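You operate a simulated robot arm through the tools that you are given. There is no shell and no other tool. Be economical: measure what you need, move in short steps, check, and stop when the job is done.

You are at the controls of a simulated robot arm. One attempt, no reset.

JOB
Put one of the small blue caps from the top of the check bench on the top of the white shelf. Put the red bin from the top of the check bench on the shelf under the check bench. Take the finished white cap on the top of the check bench and put it away on the top of the service cabinet. Take the small white cap on the top of the check bench and put it away on the top of the parts bench. Stack the numbered nest that says "2" from the top of the check bench on top of the numbered nest labelled "1". Put the clear cup on the top of the service cabinet. Stack the medium folded bags from the top of the parts bench on top of the large folded bags. The order is free. Set down upright: clear cup.

It is judged by the outcome, as a careful person would: the job done as asked, and still so three seconds after it is handed in. It fails if anything else is knocked over, pushed out of place, dropped, spilled or broken. Lids that push on must go on centred and level and be pressed home; caps that screw on are set level and turned clockwise until they are tight.

ROBOT AND FRAMES
A 7-joint arm with a fingered hand on a trunk, on a base that drives. Base frame: it is fixed to the floor where the robot stands at the start and does not move with it; the origin is under the middle of the robot, x ahead of it, y to its left, z up; the surface under the hand at the start is at about z = 0.86. Readings come in m, degrees, newtons and seconds.
Its first joint turns from -166.0 to 166.0 degrees. Places, roughly: clear cup (8x8x8 cm) [-0.3, -1.3, 0.9]; finished white cap (4x4x5 cm) [0.9, -0.2, 0.9]; folded bags [-0.75, -1.25, 1]; numbered nest [1, -0.5, 0.75]; red bin [0.75, -0.75, 1]; shelf under the check bench [0.8, -0.2, 0.2]; small blue cap (3x3x3 cm) [0.7, -0.4, 0.9]; small white cap (3x3x3 cm) [0.6, -0.1, 0.9]; top of the parts bench [-1.1, -1.3, 0.9]; top of the service cabinet (52x19 cm) [-2.06, -1.9, 0.8]; top of the white shelf (30x15 cm) [-1.54, -1.74, 1.18]. Payload 4.7 kg.
The TCP is the grasp point between the finger pads, 0.036 m short of the fingertips. In the tool frame z runs along the fingers and y along their closing line. The gripper opens to 0.12 m. The gripper's body begins 0.042 m behind the TCP. The gripper is a hand of 5 fingers: y runs from the thumb to the fingers, the wrist lies at [-0.018, -0.122, -0.21] in the tool frame.
Orientation is that of the tool frame in the base frame, as a unit quaternion [x, y, z, w]. With the fingers straight down and the wrist toward the robot, the tool's x, y and z point along [0, 1, 0], [1, 0, 0] and [0, 0, -1] of the base frame.

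CONTROLS
- The arm moves only by the tool drive_tool. Its argument "rows" is a list of rows, each a list of 6 numbers: the shift along the tool's x, y, z in units of 25 mm (1.0 is 25 mm), then the turn, a rotation vector about the tool's x, y, z in units of 8 degrees (1.0 is 8 degrees). In form: [[dx, dy, dz, rx, ry, rz], ...]. A call has 1 to 10 rows; each row shifts and turns the commanded pose from where the row before left it, along the tool's axes as they then stand. A call with a number of a shift or a turn outside -1 to 1 is refused whole. Rows are played at 5 a second. More than 0.05 m and 8.6 degrees between two rows, and nothing of the call is played. Where a pose cannot be reached the arm comes as near as it can. A force on the tool above 40 N (or 10 N above the force at the start of the call, whichever is more), or a blocked arm, ends the call early, and 0.2 s more pass. In this call time passes only in rows, and 0.2 s behind the last. It gives the time, the measured TCP pose, the force on the tool (base axes), the opening and the grip force at its end, in the units of the frame above (readings bear some noise), with the torque about the TCP (base axes, N m) and any sound that the robot's microphone picked up, and new pictures: "show" is both (left out), scene, wrist or none.
- Cameras (640 x 400 px; columns grow to the right, rows downward): "scene" is now at [-0.2721, 0.0089, 1.2474]; the picture's right is [-0.79, -0.61, 0.00], its down [-0.22, 0.28, -0.94] and it looks along [0.57, -0.74, -0.35] (base axes); focal length 214 px, centre (320, 200). "wrist" rides on the gripper at [0.073, -0.091, -0.143] in the tool frame; the picture's right is [-0.80, 0.28, -0.53], its down [-0.53, -0.73, 0.42] and it looks along [-0.27, 0.62, 0.74] (tool axes); focal length 234 px, centre (320, 200). There is no depth. A picture from a camera that has moved, and an enlarged one, comes with that camera's place and axes in the base frame and with its lens. The place of the scene camera against the robot may be out by one fixed shift of up to 0.012 m in any direction.
- drive_base(legs): drives the robot by 1 to 6 legs, each [ahead, turn to the left] in m and degrees, along the robot's own axes; the way and the turn of a leg run together, so that a leg with both is an arc; at most 1.5 m and 180 degrees a leg. The arm and the cameras ride along, it lands a little off, and it stops where it bumps. It gives what a move gives, and a new picture of the scene camera.
- curl_fingers(index, middle, ring, little, thumb_bend, thumb_turn): sets how far each is bent, from 0 (flat) to 1 (curled in); at 0.3 the hand is open as for a grip, at 0.7 the pads meet at the TCP. One left out holds its place. A second passes; each finger stops where it meets its share of the squeeze, and holds until it gets a number again. It is the only way to open and close the hand. It gives what a move gives, with no picture; readings hold the bend of each and the force on index, middle, ring, little, thumb and palm. thumb_turn goes from beside the hand (0) to across from the fingers (1), as for a grip.
- head_to(pan, tilt): turns the head with the scene camera to pan (to the left, within 143 degrees either way) and tilt (down, from -29 to 69), counted from straight ahead of the robot. It gives what a move gives, and a new picture of the scene camera.
- zoom(camera, box): a new picture of the part [left, top, right, bottom] of that camera's present view, enlarged. It takes no simulated time.
- close_job(): hands the job in; it is judged then, once.

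Work in short steps. Places have to be worked out from the pictures, the camera data and where the tool is seen: move nearer, look again, correct. Check each grasp and each placing, and mend what went wrong. You have 207 turns and 260 pictures in all, those below and enlarged ones among them. Open the gripper and draw the arm clear of the work before you hand the job in, unless the task says otherwise.

The tools are called after "Emit:" as a command line: name --pt "numbers of a row" for each row, then --argument value for the rest, lists and objects as JSON in quotes. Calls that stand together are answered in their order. drive_tool: Moves the arm, as the interface text tells. Its arguments: {"type":"object","properties":{"rows":{"type":"array"},"show":{"type":"string","enum":["both","scene","wrist","none"]}},"required":["rows"]} The other tools are called the same way: curl_fingers (index, middle, ring, little, thumb_bend, thumb_turn) moves the fingers one by one; drive_base (legs) drives the base; head_to (pan, tilt) turns the head that bears the scene camera; zoom (camera, box) takes an enlarged picture of a part of a camera's view; close_job () hands the job in.

At the start:

```text
t: 0.0
eef_pos: [0.5932, -0.3719, 1.16]
orientation: [0.707, 0.708, -0.001, 0.0]
force: [0.3, -0.1, 0.7]
ft_torque: [-0.01, 0.01, -0.01]
gripper_width: 0.1192
gripper_force: 0.1
shape: jaw
bend: [0.3, 0.3, 0.3, 0.3, 0.3, 0.98]
finger forces: [0.0, 0.0, 0.1, 0.1, 0.1, 0.1]
robot x, y, heading: [-0.0025, -0.0005, 0.0]
head pan, tilt: [-52.2, 20.6]
```

scene: 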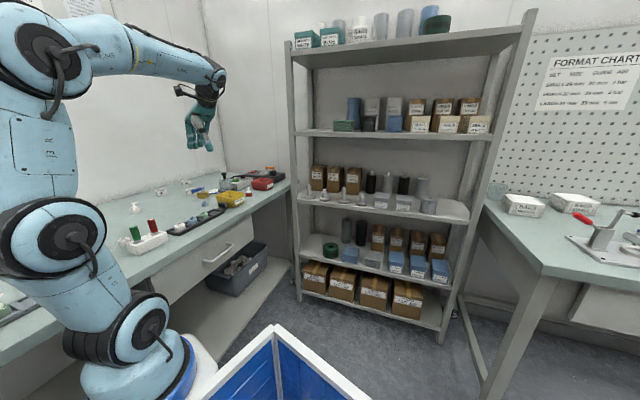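
wrist: 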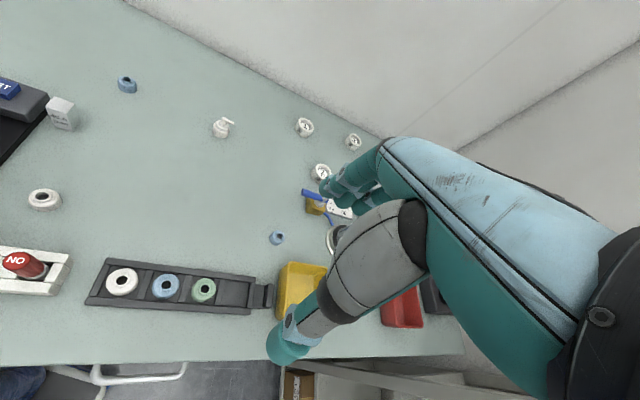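

I begin by looking around: head turned toward the check bench ahead.

Emit:
head_to --pan -20 --tilt 35

Emit:
zoom --camera "wrist" --box '[0, 60, 240, 210]'

Emit:
zoom --camera "wrist" --box '[200, 90, 440, 340]'

```text
t: 1.0
eef_pos: [0.5925, -0.3717, 1.1597]
orientation: [0.707, 0.708, -0.001, 0.0]
force: [0.2, 0.0, 0.0]
ft_torque: [-0.01, -0.01, 0.0]
gripper_width: 0.1195
gripper_force: 0.0
shape: jaw
bend: [0.3, 0.3, 0.3, 0.3, 0.3, 0.98]
finger forces: [0.0, 0.1, 0.1, 0.0, 0.1, 0.1]
robot x, y, heading: [-0.004, -0.0004, -0.0]
head pan, tilt: [-20.0, 35.0]
camera scene: at [-0.2465, 0.0522, 1.2244], right [-0.34, -0.94, 0.0], down [-0.54, 0.2, -0.82], along [0.77, -0.28, -0.57], focal length 214 px, centre (320, 200)
```

scene: 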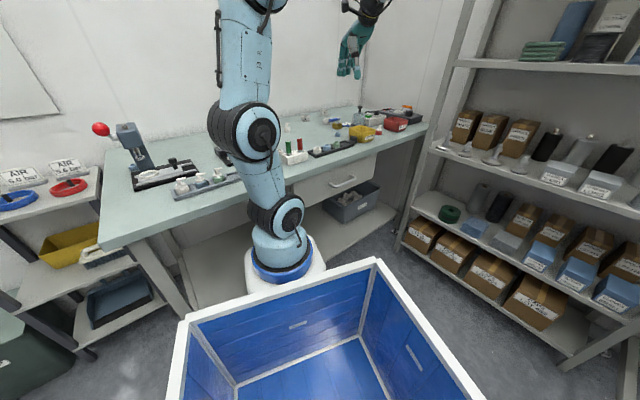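

```text
2.67 times, centred on (120, 135) of wrist
camera zoom: at [0.5003, -0.2993, 1.3051], right [0.28, -0.8, 0.53], down [-0.73, -0.53, -0.42], along [0.62, -0.27, -0.74], focal length 624 px, centre (853, 373)
```

zoom: 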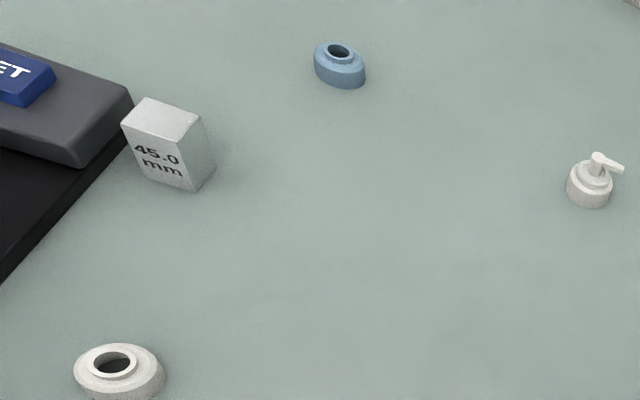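

```text
1.60 times, centred on (320, 215) of wrist
camera zoom: at [0.5003, -0.2993, 1.3051], right [0.28, -0.8, 0.53], down [-0.73, -0.53, -0.42], along [0.62, -0.27, -0.74], focal length 375 px, centre (320, 176)
```

zoom: 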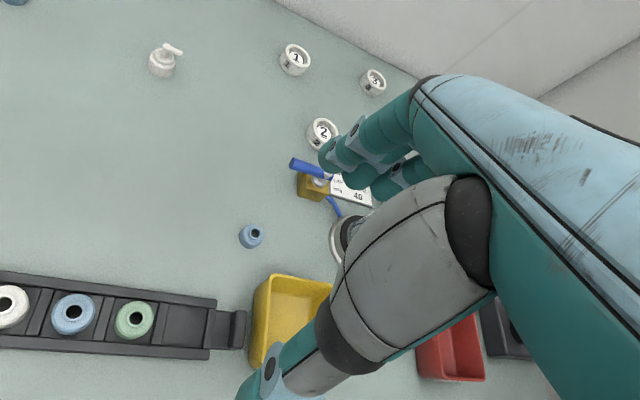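

Caps and nests located roughly. I check how near the bench the base stands before moving forward.

Emit:
head_to --pan 0 --tilt 62

Emit:
head_to --pan -130 --tilt 15

Emit:
head_to --pan -90 --tilt 15

```text
t: 1.9
eef_pos: [0.591, -0.3714, 1.1603]
orientation: [0.708, 0.707, -0.001, 0.0]
force: [0.1, -1.0, -0.3]
ft_torque: [0.04, 0.01, 0.0]
gripper_width: 0.1197
gripper_force: 0.1
shape: jaw
bend: [0.3, 0.3, 0.3, 0.3, 0.3, 0.98]
finger forces: [0.1, 0.0, 0.2, 0.0, 0.0, 0.0]
robot x, y, heading: [-0.0016, 0.0008, 0.1]
head pan, tilt: [0.0, 62.0]
camera scene: at [-0.2648, 0.0824, 1.1879], right [0.0, -1.0, 0.0], down [-0.88, 0.0, -0.47], along [0.47, 0.0, -0.88], focal length 214 px, centre (320, 200)
```

scene: 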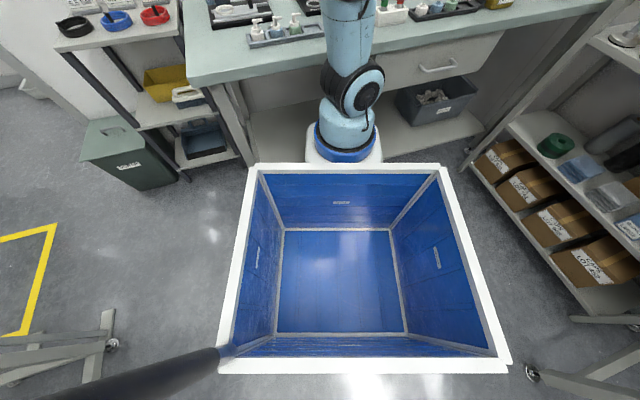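

```text
t: 4.0
eef_pos: [0.592, -0.3708, 1.1612]
orientation: [0.707, 0.707, 0.0, -0.001]
force: [-0.8, 0.4, 0.8]
ft_torque: [0.01, -0.01, 0.03]
gripper_width: 0.1194
gripper_force: 0.0
shape: jaw
bend: [0.3, 0.3, 0.3, 0.3, 0.3, 0.98]
finger forces: [0.0, 0.0, 0.1, 0.0, 0.0, 0.0]
robot x, y, heading: [-0.0001, -0.004, 0.2]
head pan, tilt: [-130.0, 15.0]
camera scene: at [-0.3892, 0.0109, 1.2564], right [-0.77, 0.64, 0.0], down [0.17, 0.2, -0.97], along [-0.62, -0.74, -0.26], focal length 214 px, centre (320, 200)
```

scene: 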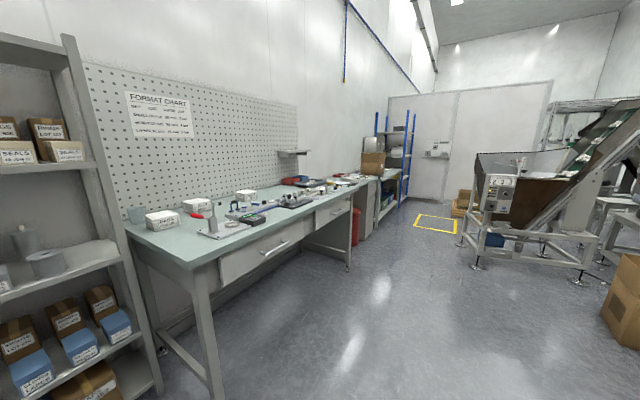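

```text
t: 5.1
eef_pos: [0.5919, -0.3718, 1.1611]
orientation: [0.707, 0.707, 0.001, 0.0]
force: [-0.5, 0.2, -0.7]
ft_torque: [0.0, -0.05, -0.01]
gripper_width: 0.1194
gripper_force: 0.1
shape: jaw
bend: [0.3, 0.3, 0.3, 0.3, 0.3, 0.98]
finger forces: [0.0, 0.0, 0.1, 0.0, 0.0, 0.1]
robot x, y, heading: [-0.0002, -0.0006, -0.0]
head pan, tilt: [-90.0, 15.0]
camera scene: at [-0.3293, -0.011, 1.2564], right [-1.0, 0.0, 0.0], down [0.0, 0.26, -0.97], along [0.0, -0.97, -0.26], focal length 214 px, centre (320, 200)
```

scene: 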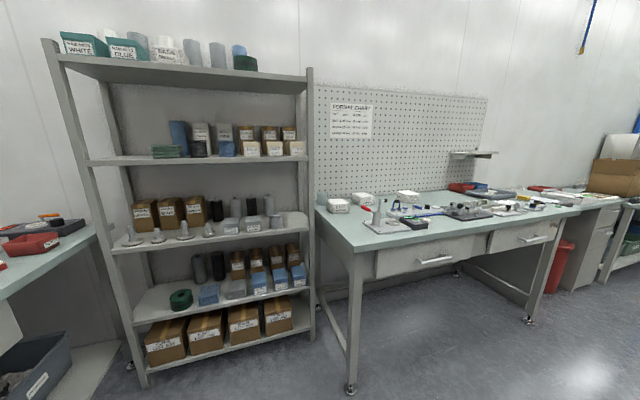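

The base has room; I drive forward 0.15 m so the nests come within reach.

Emit:
drive_base --legs '[[0.17, 0]]'

Emit:
head_to --pan -25 --tilt 25

Emit:
zoom --camera "wrist" --box '[0, 0, 640, 400]'

```text
t: 6.0
eef_pos: [0.6201, -0.3706, 1.1582]
orientation: [0.705, 0.709, 0.001, -0.001]
force: [1.0, -0.4, 0.1]
ft_torque: [0.03, -0.03, 0.03]
gripper_width: 0.1201
gripper_force: 0.1
shape: jaw
bend: [0.3, 0.3, 0.3, 0.3, 0.3, 0.98]
finger forces: [0.0, 0.0, 0.1, 0.0, 0.1, 0.0]
robot x, y, heading: [0.0256, -0.0004, 0.3]
head pan, tilt: [-90.0, 15.0]
stopped in leg 1: the robot was blocked; the commanded pose is now the measured one
camera scene: at [-0.3042, -0.0154, 1.2564], right [-1.0, -0.01, 0.0], down [0.0, 0.26, -0.97], along [0.01, -0.97, -0.26], focal length 214 px, centre (320, 200)
```

scene: 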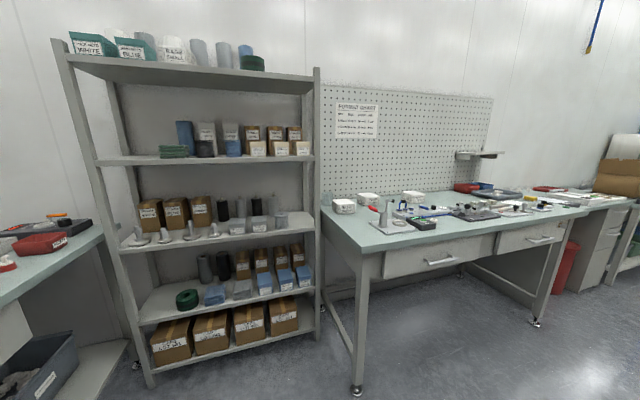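

```text
t: 7.3
eef_pos: [0.6195, -0.3714, 1.1603]
orientation: [0.704, 0.71, 0.001, 0.0]
force: [0.4, 0.3, -0.4]
ft_torque: [-0.03, 0.0, 0.02]
gripper_width: 0.1198
gripper_force: 0.0
shape: jaw
bend: [0.3, 0.3, 0.3, 0.3, 0.3, 0.98]
finger forces: [0.0, 0.0, 0.1, 0.0, 0.1, 0.0]
robot x, y, heading: [0.0248, -0.0036, 0.5]
head pan, tilt: [-25.0, 25.0]
camera scene: at [-0.2211, 0.0394, 1.2402], right [-0.42, -0.91, 0.0], down [-0.38, 0.18, -0.91], along [0.82, -0.38, -0.42], focal length 214 px, centre (320, 200)
```

scene: 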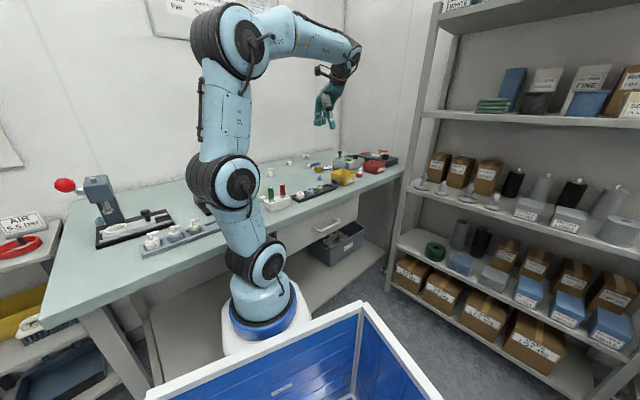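

```text
1.00 times, centred on (320, 200) of wrist (not enlarged: the box is as wide or as high as the picture)
camera zoom: at [0.5276, -0.2996, 1.3041], right [0.28, -0.8, 0.52], down [-0.73, -0.54, -0.43], along [0.62, -0.26, -0.74], focal length 234 px, centre (320, 200)
```

zoom: 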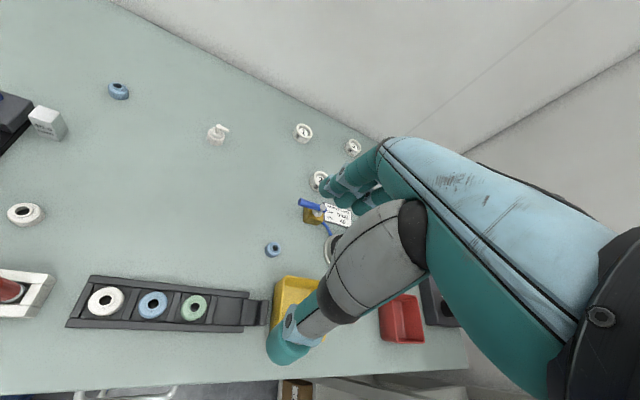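

The base is blocked by the bench; reach from the arm mount seems sufficient though. I move the hand toward nest "2" and rotate the hand 40° so the thumb comes down in the clear area.

Emit:
drive_tool --pt "0 1 0.4 0 0 0" --pt "0 1 0.4 0 0 0" --pt "0 1 0.4 0 0 0" --pt "0 1 0.4 0 0 0" --pt "0 1 0.4 0 0 0" --pt "0 0.5 0.3 0 0 1" --pt "0 0.5 0.3 0 0 1" --pt "0 0.5 0.3 0 0 1" --pt "0 0.5 0.3 0 0 1" --pt "0 0.5 0.3 0 0 1" --show "wrist"

```text
t: 9.5
eef_pos: [0.8026, -0.3875, 1.0717]
orientation: [0.905, 0.425, 0.0, -0.001]
force: [-0.8, -0.3, 0.6]
ft_torque: [-0.01, -0.03, 0.03]
gripper_width: 0.1199
gripper_force: 0.1
shape: jaw
bend: [0.3, 0.3, 0.3, 0.3, 0.3, 0.98]
finger forces: [0.0, 0.0, 0.1, 0.0, 0.0, 0.1]
robot x, y, heading: [0.0257, -0.0034, 0.2]
head pan, tilt: [-25.0, 25.0]
camera wrist: at [0.7779, -0.2748, 1.217], right [-0.3, -0.8, 0.52], down [-0.9, 0.06, -0.43], along [0.31, -0.6, -0.74], focal length 234 px, centre (320, 200)
```

wrist: 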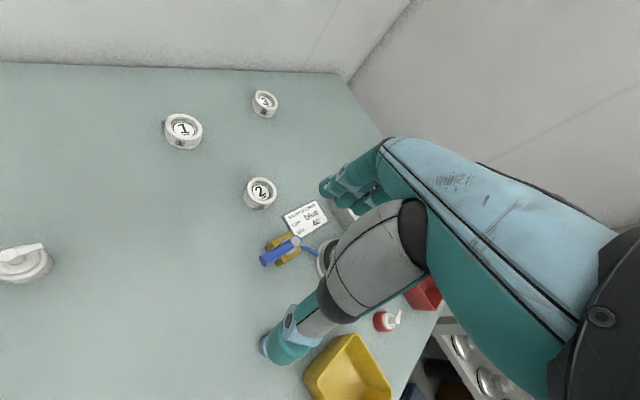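

Nest 2 judged at [0.940,-0.430], nest 1 at [1.054,-0.330]. Zoom to see height and form.

Emit:
zoom --camera "wrist" --box '[150, 70, 350, 280]'

```text
1.90 times, centred on (250, 175) of wrist
camera zoom: at [0.7779, -0.2748, 1.217], right [-0.3, -0.8, 0.52], down [-0.9, 0.06, -0.43], along [0.31, -0.6, -0.74], focal length 446 px, centre (453, 248)
```

zoom: 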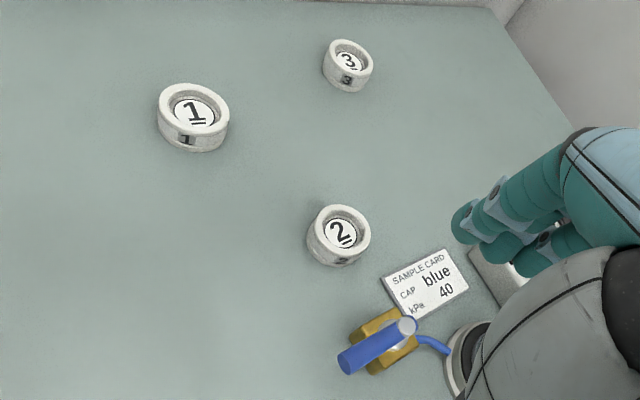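

I move to above nest 2 and lower to z≈1.0.

Emit:
drive_tool --pt "0.363 0.887 0.45 0 0 0" --pt "0.363 0.887 0.45 0 0 0" --pt "0.363 0.887 0.45 0 0 0" --pt "0.363 0.887 0.45 0 0 0" --pt "0.363 0.887 0.45 0 0 0" --pt "0.363 0.887 0.45 0 0 0" --show "wrist"

```text
t: 10.9
eef_pos: [0.9381, -0.4306, 1.0084]
orientation: [0.905, 0.426, 0.003, 0.0]
force: [-0.5, 0.7, 0.7]
ft_torque: [0.01, -0.02, 0.01]
gripper_width: 0.1198
gripper_force: 0.0
shape: jaw
bend: [0.3, 0.3, 0.3, 0.3, 0.3, 0.98]
finger forces: [0.1, 0.0, 0.0, 0.1, 0.0, 0.0]
robot x, y, heading: [0.0301, 0.0002, 0.5]
head pan, tilt: [-25.0, 25.0]
camera wrist: at [0.9138, -0.3166, 1.1524], right [-0.3, -0.8, 0.52], down [-0.9, 0.06, -0.43], along [0.31, -0.6, -0.74], focal length 234 px, centre (320, 200)
```

wrist: 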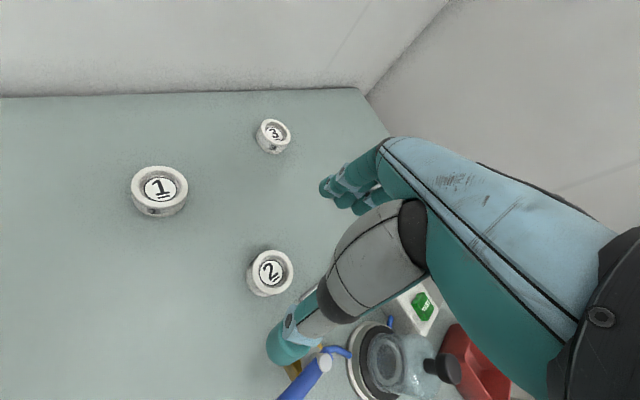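

Nest 2 is right beneath the TCP. Descend most of the way.

Emit:
drive_tool --pt "0 0 0.9 0 0 0" --pt "0 0 0.9 0 0 0" --pt "0 0 0.9 0 0 0" --pt "0 0 0.6 0 0 0" --show "both"

Emit:
zoom --camera "scene" --box '[280, 110, 440, 210]'

```text
t: 11.9
eef_pos: [0.9374, -0.4316, 0.9254]
orientation: [0.905, 0.425, 0.001, -0.001]
force: [0.0, 0.4, -0.3]
ft_torque: [0.0, 0.0, 0.03]
gripper_width: 0.1198
gripper_force: 0.1
shape: jaw
bend: [0.3, 0.3, 0.3, 0.3, 0.3, 0.98]
finger forces: [0.1, 0.0, 0.0, 0.0, 0.0, 0.0]
robot x, y, heading: [0.0246, -0.0052, 0.5]
head pan, tilt: [-25.0, 25.0]
camera scene: at [-0.2243, 0.0374, 1.2395], right [-0.42, -0.91, 0.0], down [-0.38, 0.18, -0.91], along [0.82, -0.38, -0.42], focal length 214 px, centre (320, 200)
camera wrist: at [0.9133, -0.3168, 1.0702], right [-0.3, -0.8, 0.52], down [-0.9, 0.06, -0.43], along [0.31, -0.6, -0.74], focal length 234 px, centre (320, 200)
```

scene: 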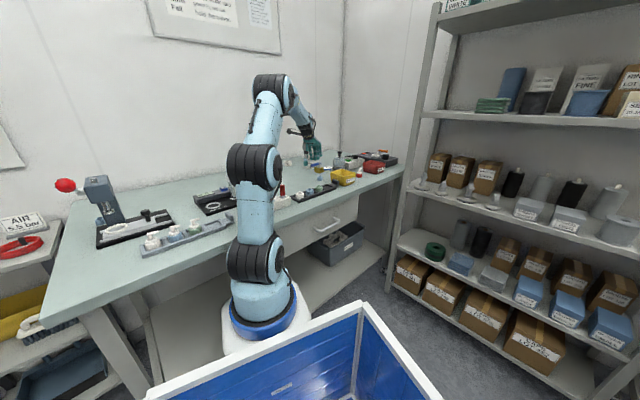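
wrist: 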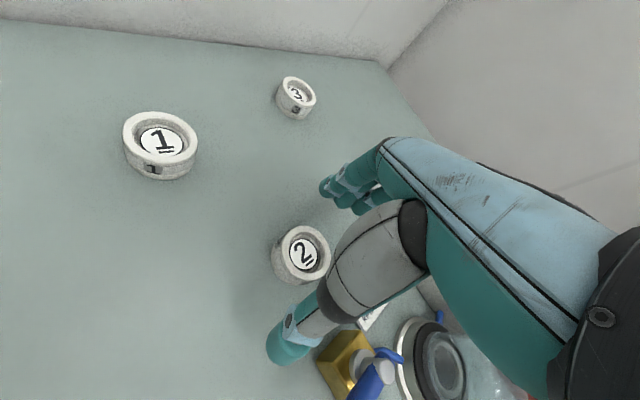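

```text
4.00 times, centred on (360, 160) of scene
camera zoom: at [-0.2243, 0.0374, 1.2395], right [-0.42, -0.91, 0.0], down [-0.38, 0.18, -0.91], along [0.82, -0.38, -0.42], focal length 858 px, centre (160, 360)
```

zoom: 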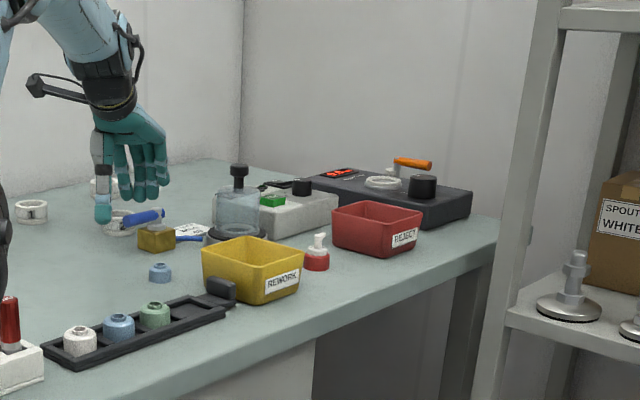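

Thumb and fingers straddle nest 2, clear of neighbours. Lower to ~0.905.

Emit:
drive_tool --pt "0 0 0.4 0 0 0" --pt "0 0 0.4 0 0 0" --show "wrist"

```text
t: 12.5
eef_pos: [0.9382, -0.4301, 0.9058]
orientation: [0.905, 0.426, 0.001, 0.0]
force: [0.3, 0.1, 0.8]
ft_torque: [-0.01, 0.0, 0.02]
gripper_width: 0.1198
gripper_force: 0.1
shape: jaw
bend: [0.3, 0.3, 0.3, 0.3, 0.3, 0.98]
finger forces: [0.1, 0.0, 0.0, 0.0, 0.0, 0.0]
robot x, y, heading: [0.0253, -0.0051, 0.2]
head pan, tilt: [-25.0, 25.0]
camera wrist: at [0.9129, -0.3162, 1.0502], right [-0.3, -0.8, 0.52], down [-0.9, 0.06, -0.43], along [0.31, -0.6, -0.74], focal length 234 px, centre (320, 200)
```

wrist: 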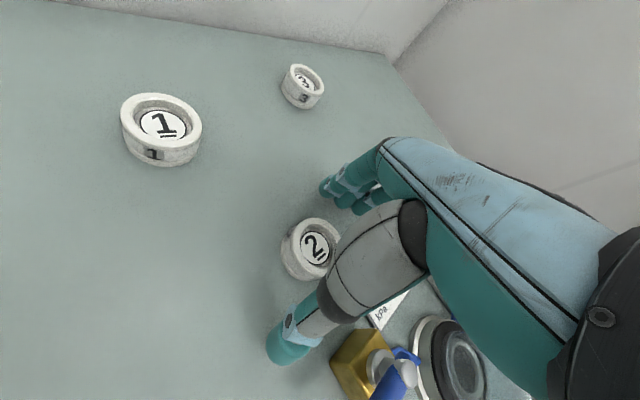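

Close the fingers partly and read the contact.

Emit:
curl_fingers --index 0.6 --middle 0.6 --ring 0.6 --little 0.6 --thumb_bend 0.6

Emit:
zoom --camera "wrist" --box '[220, 140, 440, 380]'

```text
t: 13.5
eef_pos: [0.9374, -0.4298, 0.9055]
orientation: [0.905, 0.425, 0.002, 0.0]
force: [-0.7, -0.1, 0.6]
ft_torque: [-0.01, 0.02, -0.03]
gripper_width: 0.0468
gripper_force: 5.1
shape: fingers
bend: [0.56, 0.58, 0.6, 0.6, 0.55, 0.97]
finger forces: [3.1, 2.4, 0.1, 0.0, 5.3, 0.0]
robot x, y, heading: [0.0239, -0.0064, 0.3]
head pan, tilt: [-25.0, 25.0]
```

```text
1.67 times, centred on (330, 260) of wrist
camera zoom: at [0.913, -0.316, 1.0504], right [-0.3, -0.8, 0.52], down [-0.9, 0.06, -0.43], along [0.31, -0.6, -0.74], focal length 390 px, centre (303, 100)
```

zoom: 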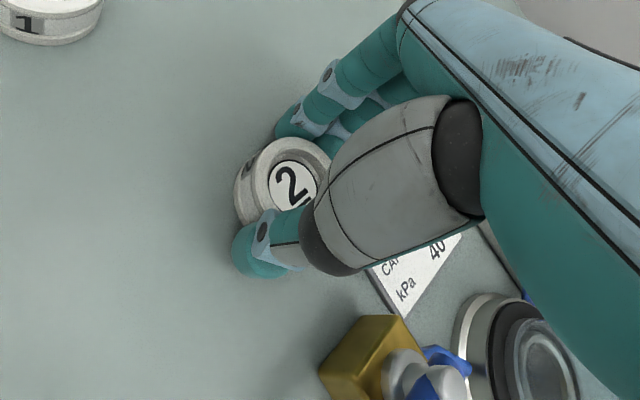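

Index, middle and thumb hold the nest. Tighten a little and lift.

Emit:
curl_fingers --index 0.66 --middle 0.68 --ring 0.62 --thumb_bend 0.64

Emit:
drive_tool --pt "0 0 -0.8 0 0 0" --pt "0 0 -0.8 0 0 0" --pt "0 0 -0.8 0 0 0" --show "wrist"

```text
t: 14.5
eef_pos: [0.9366, -0.4299, 0.906]
orientation: [0.905, 0.426, 0.001, -0.001]
force: [1.0, -1.4, 0.9]
ft_torque: [-0.01, 0.0, 0.02]
gripper_width: 0.0461
gripper_force: 12.5
shape: fingers
bend: [0.59, 0.62, 0.62, 0.6, 0.55, 0.96]
finger forces: [5.5, 6.8, 0.0, 0.0, 12.0, 0.0]
robot x, y, heading: [0.0252, -0.001, 0.2]
head pan, tilt: [-25.0, 25.0]
```

```text
t: 15.3
eef_pos: [0.9368, -0.4273, 0.9643]
orientation: [0.905, 0.426, 0.001, -0.001]
force: [-0.4, -0.2, -0.7]
ft_torque: [-0.02, 0.02, 0.0]
gripper_width: 0.0457
gripper_force: 12.1
shape: fingers
bend: [0.59, 0.63, 0.62, 0.6, 0.55, 0.96]
finger forces: [5.4, 6.5, 0.0, 0.1, 12.0, 0.0]
robot x, y, heading: [0.0262, -0.0028, 0.2]
head pan, tilt: [-25.0, 25.0]
camera wrist: at [0.9129, -0.3154, 1.1091], right [-0.3, -0.8, 0.52], down [-0.9, 0.06, -0.43], along [0.31, -0.6, -0.74], focal length 234 px, centre (320, 200)
```

wrist: 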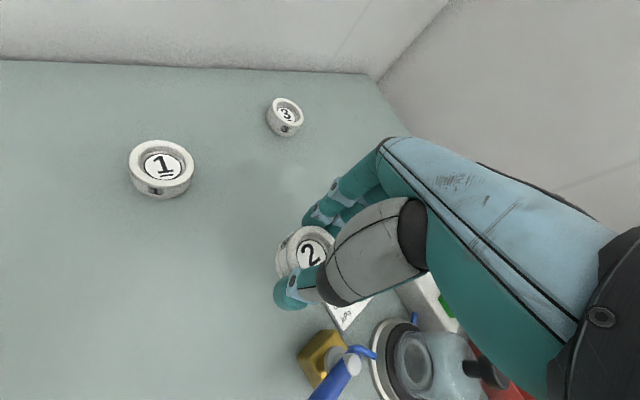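

Nest held level. Move over nest 1 at about [1.054,-0.330].

Emit:
drive_tool --pt "0.97 0.218 0 0 0 0" --pt "0.97 0.218 0 0 0 0" --pt "0.97 0.218 0 0 0 0" --pt "0.97 0.218 0 0 0 0" --pt "0.97 0.218 0 0 0 0" --pt "0.97 0.218 0 0 0 0" --show "both"

Emit:
zoom --camera "wrist" --box '[220, 200, 400, 360]'

Emit:
zoom --camera "scene" --box '[270, 120, 370, 190]'

```text
t: 16.7
eef_pos: [1.0557, -0.3386, 0.9646]
orientation: [0.905, 0.425, 0.002, -0.003]
force: [0.7, -1.1, -0.2]
ft_torque: [0.03, 0.0, -0.02]
gripper_width: 0.0457
gripper_force: 11.6
shape: fingers
bend: [0.59, 0.63, 0.62, 0.6, 0.55, 0.96]
finger forces: [5.3, 6.4, 0.0, 0.1, 11.9, 0.0]
robot x, y, heading: [0.0277, -0.0005, 0.3]
head pan, tilt: [-25.0, 25.0]
camera scene: at [-0.2235, 0.0336, 1.2399], right [-0.42, -0.91, 0.0], down [-0.38, 0.18, -0.91], along [0.82, -0.38, -0.42], focal length 214 px, centre (320, 200)
camera wrist: at [1.0317, -0.2272, 1.1086], right [-0.3, -0.8, 0.52], down [-0.9, 0.06, -0.43], along [0.31, -0.6, -0.74], focal length 234 px, centre (320, 200)
```

scene: 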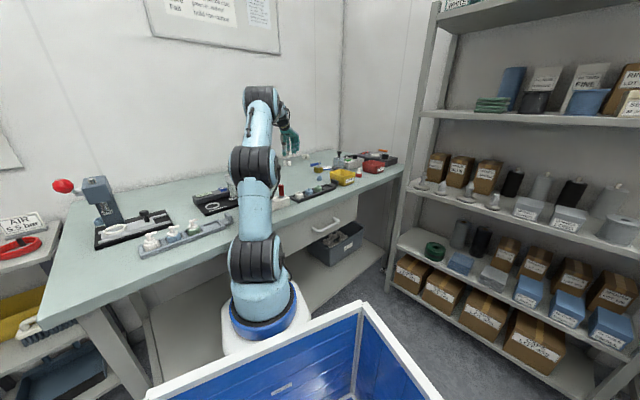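
wrist: 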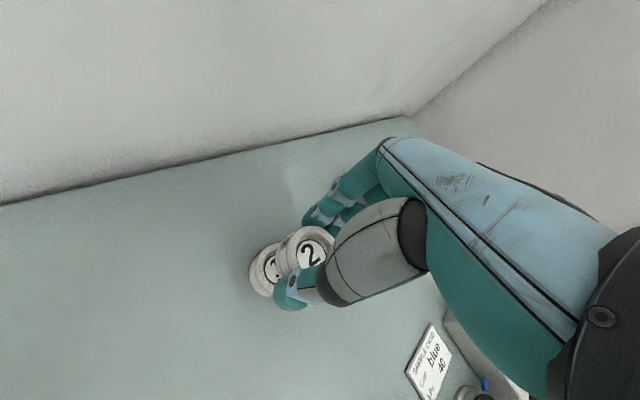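

```text
2.50 times, centred on (310, 280) of wrist
camera zoom: at [1.0317, -0.2272, 1.1086], right [-0.3, -0.8, 0.52], down [-0.9, 0.06, -0.43], along [0.31, -0.6, -0.74], focal length 585 px, centre (345, 0)
```

zoom: 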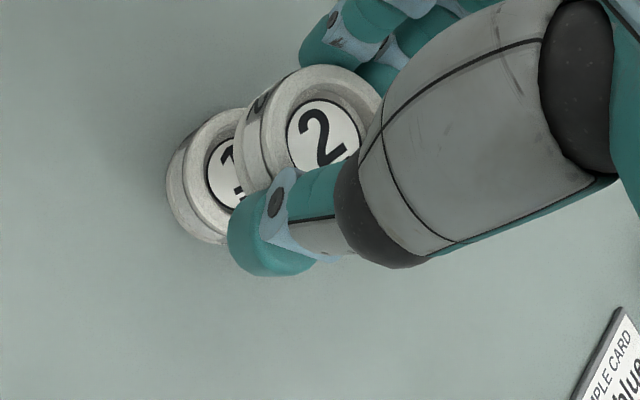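

```text
5.71 times, centred on (320, 155) of scene
camera zoom: at [-0.2235, 0.0336, 1.2399], right [-0.42, -0.91, 0.0], down [-0.38, 0.18, -0.91], along [0.82, -0.38, -0.42], focal length 1226 px, centre (320, 457)
```

zoom: 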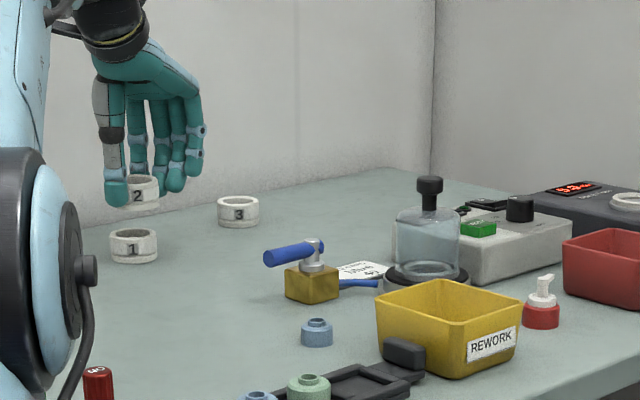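

Comparing both pictures, nest 2 needs about 6 mm more in +y. Correct and lower 24 mm.

Emit:
drive_tool --pt "0.185 -0.153 0 0 0 0" --pt "0 0 0.5 0 0 0" --pt "0 0 0.3 0 0 0" --show "none"

Emit:
zoom --camera "wrist" --box '[220, 200, 400, 360]'

Emit:
zoom --camera "scene" --box '[270, 130, 330, 170]'

```text
t: 17.5
eef_pos: [1.057, -0.3343, 0.9426]
orientation: [0.905, 0.426, 0.002, -0.003]
force: [0.1, 0.5, -0.1]
ft_torque: [0.0, 0.02, -0.02]
gripper_width: 0.0458
gripper_force: 11.6
shape: fingers
bend: [0.59, 0.63, 0.62, 0.6, 0.55, 0.96]
finger forces: [5.4, 6.5, 0.0, 0.1, 11.9, 0.1]
robot x, y, heading: [0.0262, -0.0019, 0.4]
head pan, tilt: [-25.0, 25.0]
```

```text
2.50 times, centred on (310, 280) of wrist
camera zoom: at [1.0329, -0.2217, 1.0873], right [-0.3, -0.8, 0.52], down [-0.9, 0.06, -0.42], along [0.31, -0.6, -0.74], focal length 585 px, centre (345, 0)
```

zoom: 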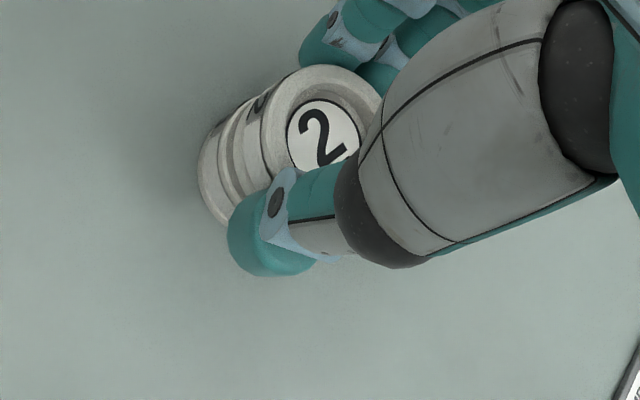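

```text
10.00 times, centred on (300, 150) of scene
camera zoom: at [-0.2232, 0.0333, 1.2399], right [-0.42, -0.91, 0.0], down [-0.38, 0.18, -0.91], along [0.82, -0.38, -0.42], focal length 2145 px, centre (520, 700)
```

zoom: 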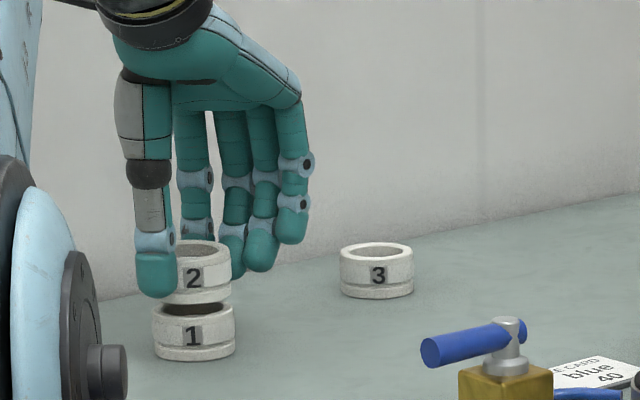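

Alignment looks within a couple of mm. Lower slowly to contact.

Emit:
drive_tool --pt "0 0 0.2 0 0 0" --pt "0 0 0.2 0 0 0" --show "none"

Emit:
zoom --camera "scene" --box '[280, 135, 316, 159]'

Emit:
zoom --camera "wrist" --box '[250, 210, 370, 310]'

```text
t: 18.1
eef_pos: [1.0573, -0.3332, 0.9342]
orientation: [0.905, 0.425, 0.003, -0.001]
force: [0.0, 0.1, 0.8]
ft_torque: [0.03, 0.03, -0.02]
gripper_width: 0.0457
gripper_force: 11.7
shape: fingers
bend: [0.59, 0.63, 0.62, 0.6, 0.55, 0.96]
finger forces: [5.4, 6.7, 0.1, 0.1, 11.9, 0.1]
robot x, y, heading: [0.0263, -0.0076, 0.2]
head pan, tilt: [-25.0, 25.0]
```

```text
16.00 times, centred on (298, 147) of scene
camera zoom: at [-0.2233, 0.0335, 1.2397], right [-0.42, -0.91, 0.0], down [-0.38, 0.18, -0.91], along [0.82, -0.38, -0.42], focal length 3432 px, centre (672, 1048)
```

zoom: 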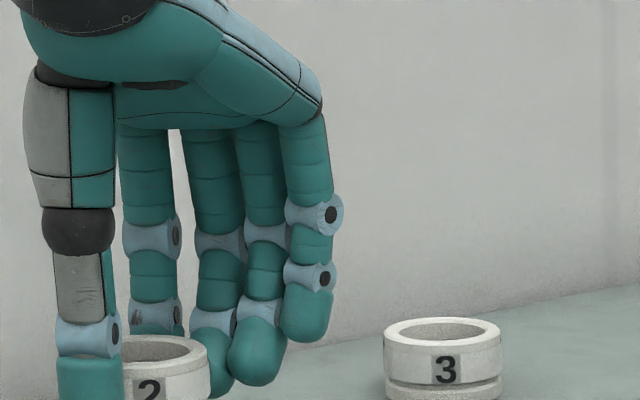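

```text
4.00 times, centred on (310, 260) of wrist
camera zoom: at [1.0333, -0.2213, 1.0786], right [-0.3, -0.8, 0.52], down [-0.9, 0.06, -0.43], along [0.31, -0.6, -0.74], focal length 937 px, centre (360, -40)
```

zoom: 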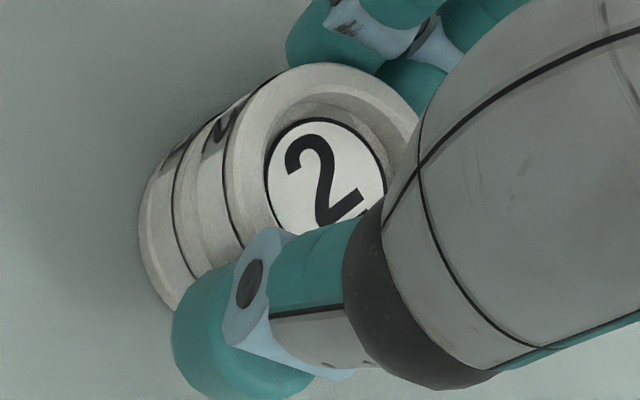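

Emit:
zoom --camera "scene" --box '[270, 140, 318, 172]'

```text
12.50 times, centred on (294, 156) of scene
camera zoom: at [-0.2233, 0.0335, 1.2397], right [-0.42, -0.91, 0.0], down [-0.38, 0.18, -0.91], along [0.82, -0.38, -0.42], focal length 2681 px, centre (645, 750)
```

zoom: 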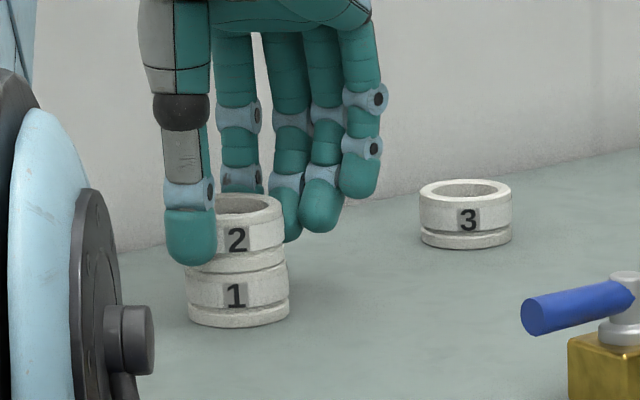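

Nearly touching; nest 2 is ~1.5 mm left of nest 1. Nudge right and lower until contact.

Emit:
drive_tool --pt "-0.05 0.03 0 0 0 0" --pt "0 0 0.12 0 0 0" --pt "0 0 0.12 0 0 0" --show "none"

Emit:
zoom --camera "scene" --box '[270, 140, 318, 172]'

```text
t: 18.9
eef_pos: [1.0581, -0.3356, 0.9311]
orientation: [0.905, 0.426, 0.004, 0.0]
force: [0.6, -0.4, 16.3]
ft_torque: [0.07, 0.06, -0.01]
gripper_width: 0.0453
gripper_force: 13.3
shape: fingers
bend: [0.6, 0.63, 0.62, 0.6, 0.55, 0.96]
finger forces: [5.9, 8.1, 0.1, 0.0, 12.7, 0.1]
robot x, y, heading: [0.0246, -0.0069, 0.3]
head pan, tilt: [-25.0, 25.0]
```

```text
12.50 times, centred on (294, 156) of scene
camera zoom: at [-0.2235, 0.034, 1.2396], right [-0.42, -0.91, 0.0], down [-0.38, 0.18, -0.91], along [0.82, -0.38, -0.42], focal length 2681 px, centre (645, 750)
```

zoom: 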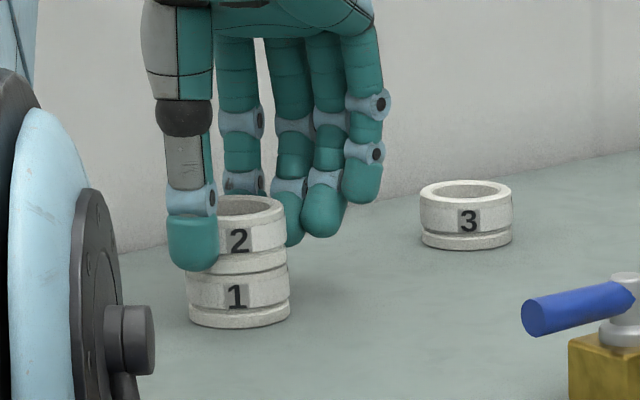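

Contact (16 N) and well centred. Release and lift away.

Emit:
drive_tool --pt "0 0 -0.05 0 0 0" --show "none"

Emit:
curl_fingers --index 0.4 --middle 0.4 --ring 0.4 --little 0.4 --thumb_bend 0.4

Emit:
drive_tool --pt "0 0 -1 0 0 0" --pt "0 0 -1 0 0 0" --pt "0 0 -1 0 0 0" --pt "0 0 -1 0 0 0" --pt "0 -0.5 -0.5 0 0 0" --show "wrist"

Emit:
zoom --camera "scene" --box '[270, 140, 318, 172]'

```text
t: 19.3
eef_pos: [1.0578, -0.335, 0.9311]
orientation: [0.904, 0.427, 0.002, -0.001]
force: [3.2, -3.3, 17.3]
ft_torque: [-0.05, 0.02, 0.03]
gripper_width: 0.0452
gripper_force: 14.2
shape: fingers
bend: [0.6, 0.63, 0.62, 0.6, 0.55, 0.96]
finger forces: [7.0, 9.3, 0.0, 0.0, 11.9, 0.0]
robot x, y, heading: [0.0253, -0.0082, 0.2]
head pan, tilt: [-25.0, 25.0]
```

```text
t: 20.3
eef_pos: [1.0572, -0.3352, 0.9288]
orientation: [0.905, 0.426, 0.001, -0.001]
force: [0.9, -0.5, 0.6]
ft_torque: [0.03, 0.01, -0.02]
gripper_width: 0.0926
gripper_force: 0.1
shape: fingers
bend: [0.4, 0.4, 0.4, 0.4, 0.4, 0.97]
finger forces: [0.0, 0.0, 0.0, 0.0, 0.1, 0.0]
robot x, y, heading: [0.0245, -0.0056, 0.3]
head pan, tilt: [-25.0, 25.0]
```

```text
t: 21.5
eef_pos: [1.0482, -0.3253, 1.0425]
orientation: [0.905, 0.426, 0.001, -0.002]
force: [-0.7, 0.1, -0.4]
ft_torque: [0.03, -0.02, -0.02]
gripper_width: 0.0928
gripper_force: 0.1
shape: fingers
bend: [0.4, 0.4, 0.4, 0.4, 0.4, 0.97]
finger forces: [0.0, 0.1, 0.0, 0.1, 0.0, 0.0]
robot x, y, heading: [0.0252, -0.0064, 0.2]
head pan, tilt: [-25.0, 25.0]
camera wrist: at [1.0246, -0.2125, 1.1869], right [-0.3, -0.8, 0.52], down [-0.9, 0.06, -0.42], along [0.31, -0.6, -0.74], focal length 234 px, centre (320, 200)
```

wrist: 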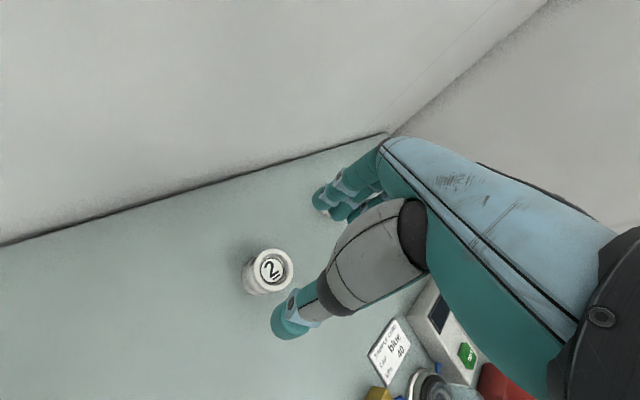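

```text
12.50 times, centred on (294, 156) of scene
camera zoom: at [-0.2233, 0.0337, 1.2396], right [-0.42, -0.91, 0.0], down [-0.38, 0.18, -0.91], along [0.82, -0.38, -0.42], focal length 2681 px, centre (645, 750)
```

zoom: 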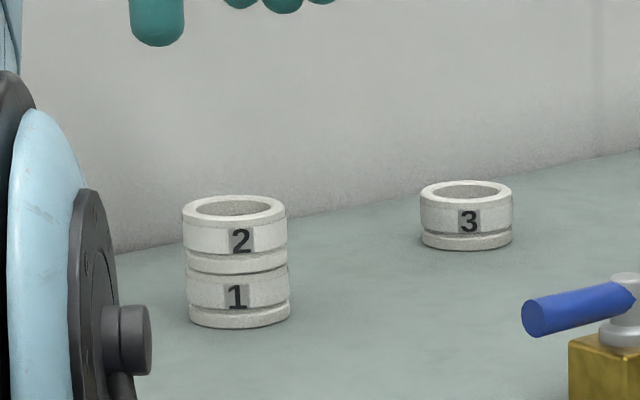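

Nest 2 sits squarely on nest 1. Next the red bin: look at it enlarged, and at the shelf below the bench.

Emit:
zoom --camera "scene" --box '[340, 140, 412, 185]'

Emit:
head_to --pan -20 --tilt 50

```text
8.89 times, centred on (376, 162) of scene
camera zoom: at [-0.2233, 0.0337, 1.2396], right [-0.42, -0.91, 0.0], down [-0.38, 0.18, -0.91], along [0.82, -0.38, -0.42], focal length 1906 px, centre (-178, 533)
```

zoom: 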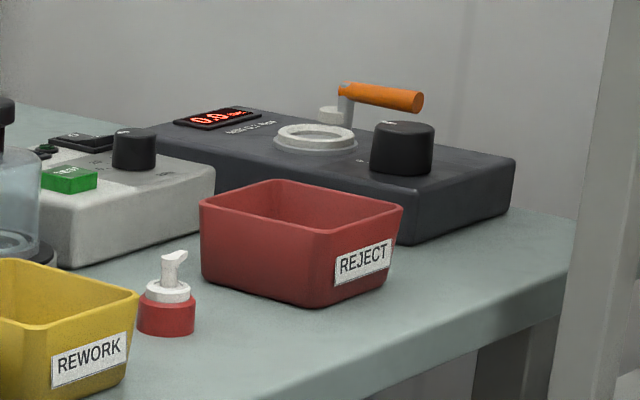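

```text
t: 22.4
eef_pos: [1.0486, -0.3255, 1.0418]
orientation: [0.905, 0.426, 0.002, -0.001]
force: [-0.8, -0.1, -0.4]
ft_torque: [-0.03, 0.06, -0.01]
gripper_width: 0.0927
gripper_force: 0.1
shape: fingers
bend: [0.4, 0.4, 0.4, 0.4, 0.4, 0.97]
finger forces: [0.1, 0.1, 0.1, 0.1, 0.0, 0.1]
robot x, y, heading: [0.0289, -0.0067, 0.5]
head pan, tilt: [-20.0, 50.0]
camera scene: at [-0.2345, 0.0463, 1.202], right [-0.34, -0.94, 0.0], down [-0.72, 0.26, -0.65], along [0.61, -0.22, -0.76], focal length 214 px, centre (320, 200)
```

scene: 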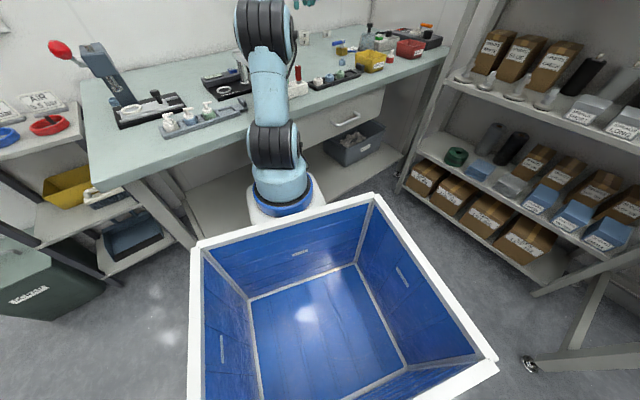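

Bin measured: centre ≈[0.751,-0.764], about 9 cm wide, turned ~17°. I lift, turn the hand to straddle it and travel over, high enough to clear the glass jar.

Emit:
drive_tool --pt "0 0 -0.8 0 0 0.86" --pt "0 0 -0.8 0 0 0.86" --pt "0 0 -0.8 0 0 0.86" --pt "0 0 -0.8 0 0 0.86" --pt "0 0 -0.8 0 0 0.86" --pt "-0.957 0.8 0 0 0 0" --pt "-0.957 0.8 0 0 0 0" --pt "-0.957 0.8 0 0 0 0" --pt "-0.957 0.8 0 0 0 0" --pt "-0.957 0.8 0 0 0 0" --show "none"

Emit:
drive_tool --pt "-0.957 0.8 0 0 0 0" --pt "-0.957 0.8 0 0 0 0" --pt "-0.957 0.8 0 0 0 0" --pt "-0.957 0.8 0 0 0 0" --pt "-0.957 0.8 0 0 0 0" --pt "-0.957 0.8 0 0 0 0" --pt "-0.957 0.8 0 0 0 0" --pt "-0.957 0.8 0 0 0 0" --pt "-0.957 0.8 0 0 0 0" --pt "-0.957 0.8 0 0 0 0" --show "both"

```text
t: 24.6
eef_pos: [0.9569, -0.4554, 1.1462]
orientation: [0.99, 0.139, 0.002, -0.001]
force: [-0.1, -0.8, 0.6]
ft_torque: [0.04, 0.04, 0.0]
gripper_width: 0.0928
gripper_force: 0.0
shape: fingers
bend: [0.4, 0.4, 0.4, 0.4, 0.4, 0.98]
finger forces: [0.1, 0.1, 0.0, 0.1, 0.0, 0.1]
robot x, y, heading: [0.0254, -0.0072, 0.8]
head pan, tilt: [-20.0, 50.0]
```

```text
t: 26.8
eef_pos: [0.7899, -0.7144, 1.1384]
orientation: [0.99, 0.139, 0.001, -0.001]
force: [0.4, 0.3, -0.4]
ft_torque: [0.0, 0.03, 0.0]
gripper_width: 0.093
gripper_force: 0.0
shape: fingers
bend: [0.4, 0.4, 0.4, 0.4, 0.4, 0.98]
finger forces: [0.0, 0.1, 0.1, 0.1, 0.0, 0.0]
robot x, y, heading: [0.0253, -0.0076, 0.2]
head pan, tilt: [-20.0, 50.0]
camera scene: at [-0.2309, 0.0482, 1.2027], right [-0.34, -0.94, 0.0], down [-0.72, 0.26, -0.64], along [0.6, -0.22, -0.77], focal length 214 px, centre (320, 200)
camera wrist: at [0.8333, -0.6072, 1.2842], right [-0.7, -0.49, 0.52], down [-0.71, 0.56, -0.42], along [-0.08, -0.67, -0.74], focal length 234 px, centre (320, 200)
```

scene: 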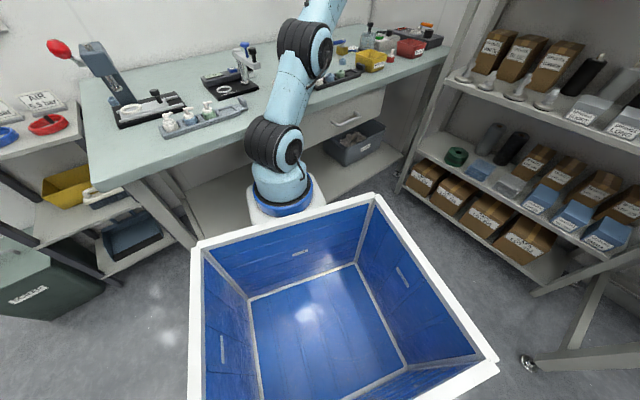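
wrist: 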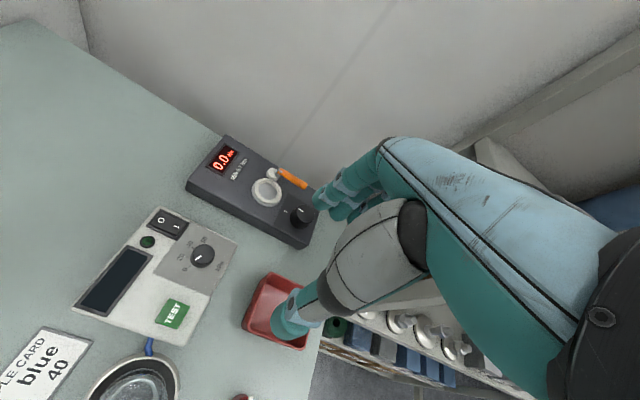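

Wrist view puts the bin centre nearer [0.72,-0.733]; I move over it, lower to ~1.03 and re-measure.

Emit:
drive_tool --pt "-0.73 0 1 0 0 0" --pt "-0.73 0 1 0 0 0" --pt "-0.73 0 1 0 0 0" --pt "-0.73 0 1 0 0 0" --show "wrist"

Emit:
curl_fingers --index 0.25 --middle 0.25 --ring 0.25 --little 0.25 --thumb_bend 0.25

Emit:
head_to --pan -35 --tilt 25

Emit:
zoom --camera "scene" --box '[300, 120, 380, 170]'

```text
t: 27.8
eef_pos: [0.7187, -0.732, 1.038]
orientation: [0.99, 0.138, 0.0, -0.001]
force: [-0.6, 0.4, 0.3]
ft_torque: [0.0, 0.02, 0.02]
gripper_width: 0.093
gripper_force: 0.1
shape: fingers
bend: [0.4, 0.4, 0.4, 0.4, 0.4, 0.98]
finger forces: [0.1, 0.0, 0.0, 0.1, 0.0, 0.0]
robot x, y, heading: [0.0269, -0.007, 0.2]
head pan, tilt: [-20.0, 50.0]
camera wrist: at [0.7632, -0.6253, 1.1833], right [-0.7, -0.49, 0.52], down [-0.71, 0.56, -0.42], along [-0.09, -0.67, -0.74], focal length 234 px, centre (320, 200)
```

wrist: 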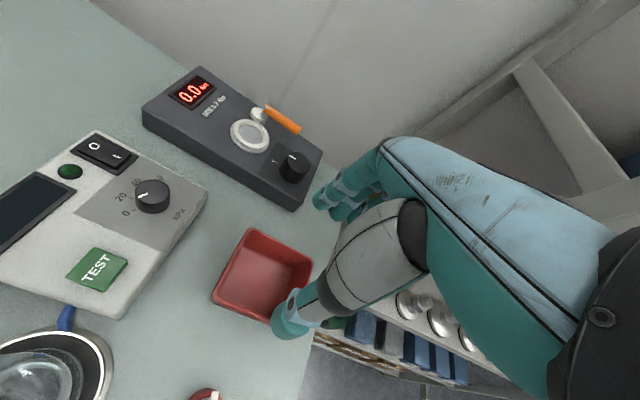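

```text
t: 28.8
eef_pos: [0.7183, -0.7328, 1.0389]
orientation: [0.99, 0.14, 0.001, -0.001]
force: [0.1, -0.2, 0.1]
ft_torque: [0.0, 0.01, -0.02]
gripper_width: 0.1356
gripper_force: 0.0
shape: fingers
bend: [0.25, 0.25, 0.25, 0.25, 0.25, 0.98]
finger forces: [0.1, 0.1, 0.0, 0.0, 0.0, 0.0]
robot x, y, heading: [0.027, -0.0048, 0.6]
head pan, tilt: [-20.0, 50.0]
```

```text
t: 29.7
eef_pos: [0.7188, -0.7327, 1.039]
orientation: [0.99, 0.14, 0.0, -0.001]
force: [-0.4, 0.1, 0.2]
ft_torque: [-0.01, 0.0, -0.03]
gripper_width: 0.1358
gripper_force: 0.0
shape: fingers
bend: [0.25, 0.25, 0.25, 0.25, 0.25, 0.98]
finger forces: [0.0, 0.0, 0.0, 0.0, 0.1, 0.0]
robot x, y, heading: [0.0255, -0.0071, 0.5]
head pan, tilt: [-35.0, 25.0]
camera scene: at [-0.2279, 0.0214, 1.2401], right [-0.57, -0.82, 0.0], down [-0.35, 0.24, -0.91], along [0.75, -0.52, -0.42], focal length 214 px, centre (320, 200)
```

scene: 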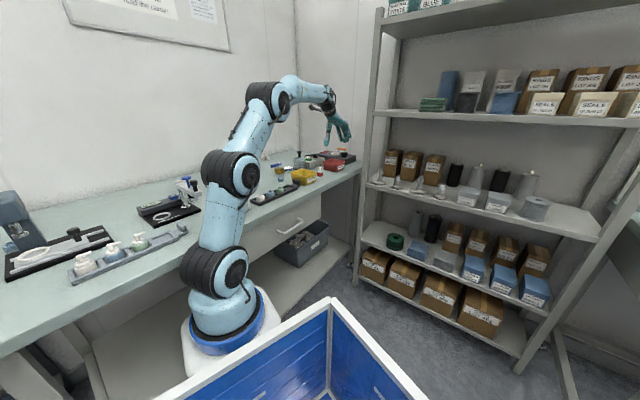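

```text
8.00 times, centred on (340, 145) of scene
camera zoom: at [-0.2279, 0.0214, 1.2401], right [-0.57, -0.82, 0.0], down [-0.35, 0.24, -0.91], along [0.75, -0.52, -0.42], focal length 1716 px, centre (160, 640)
```

zoom: 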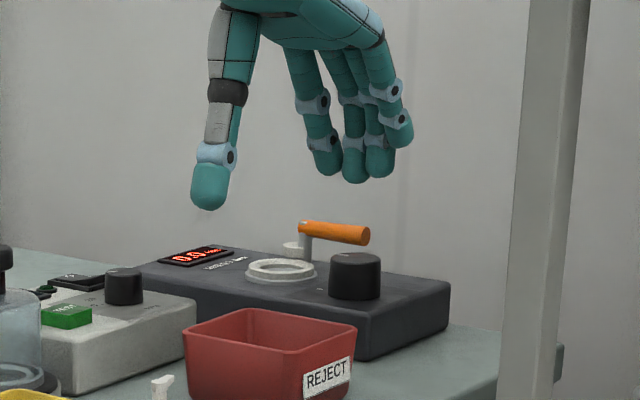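

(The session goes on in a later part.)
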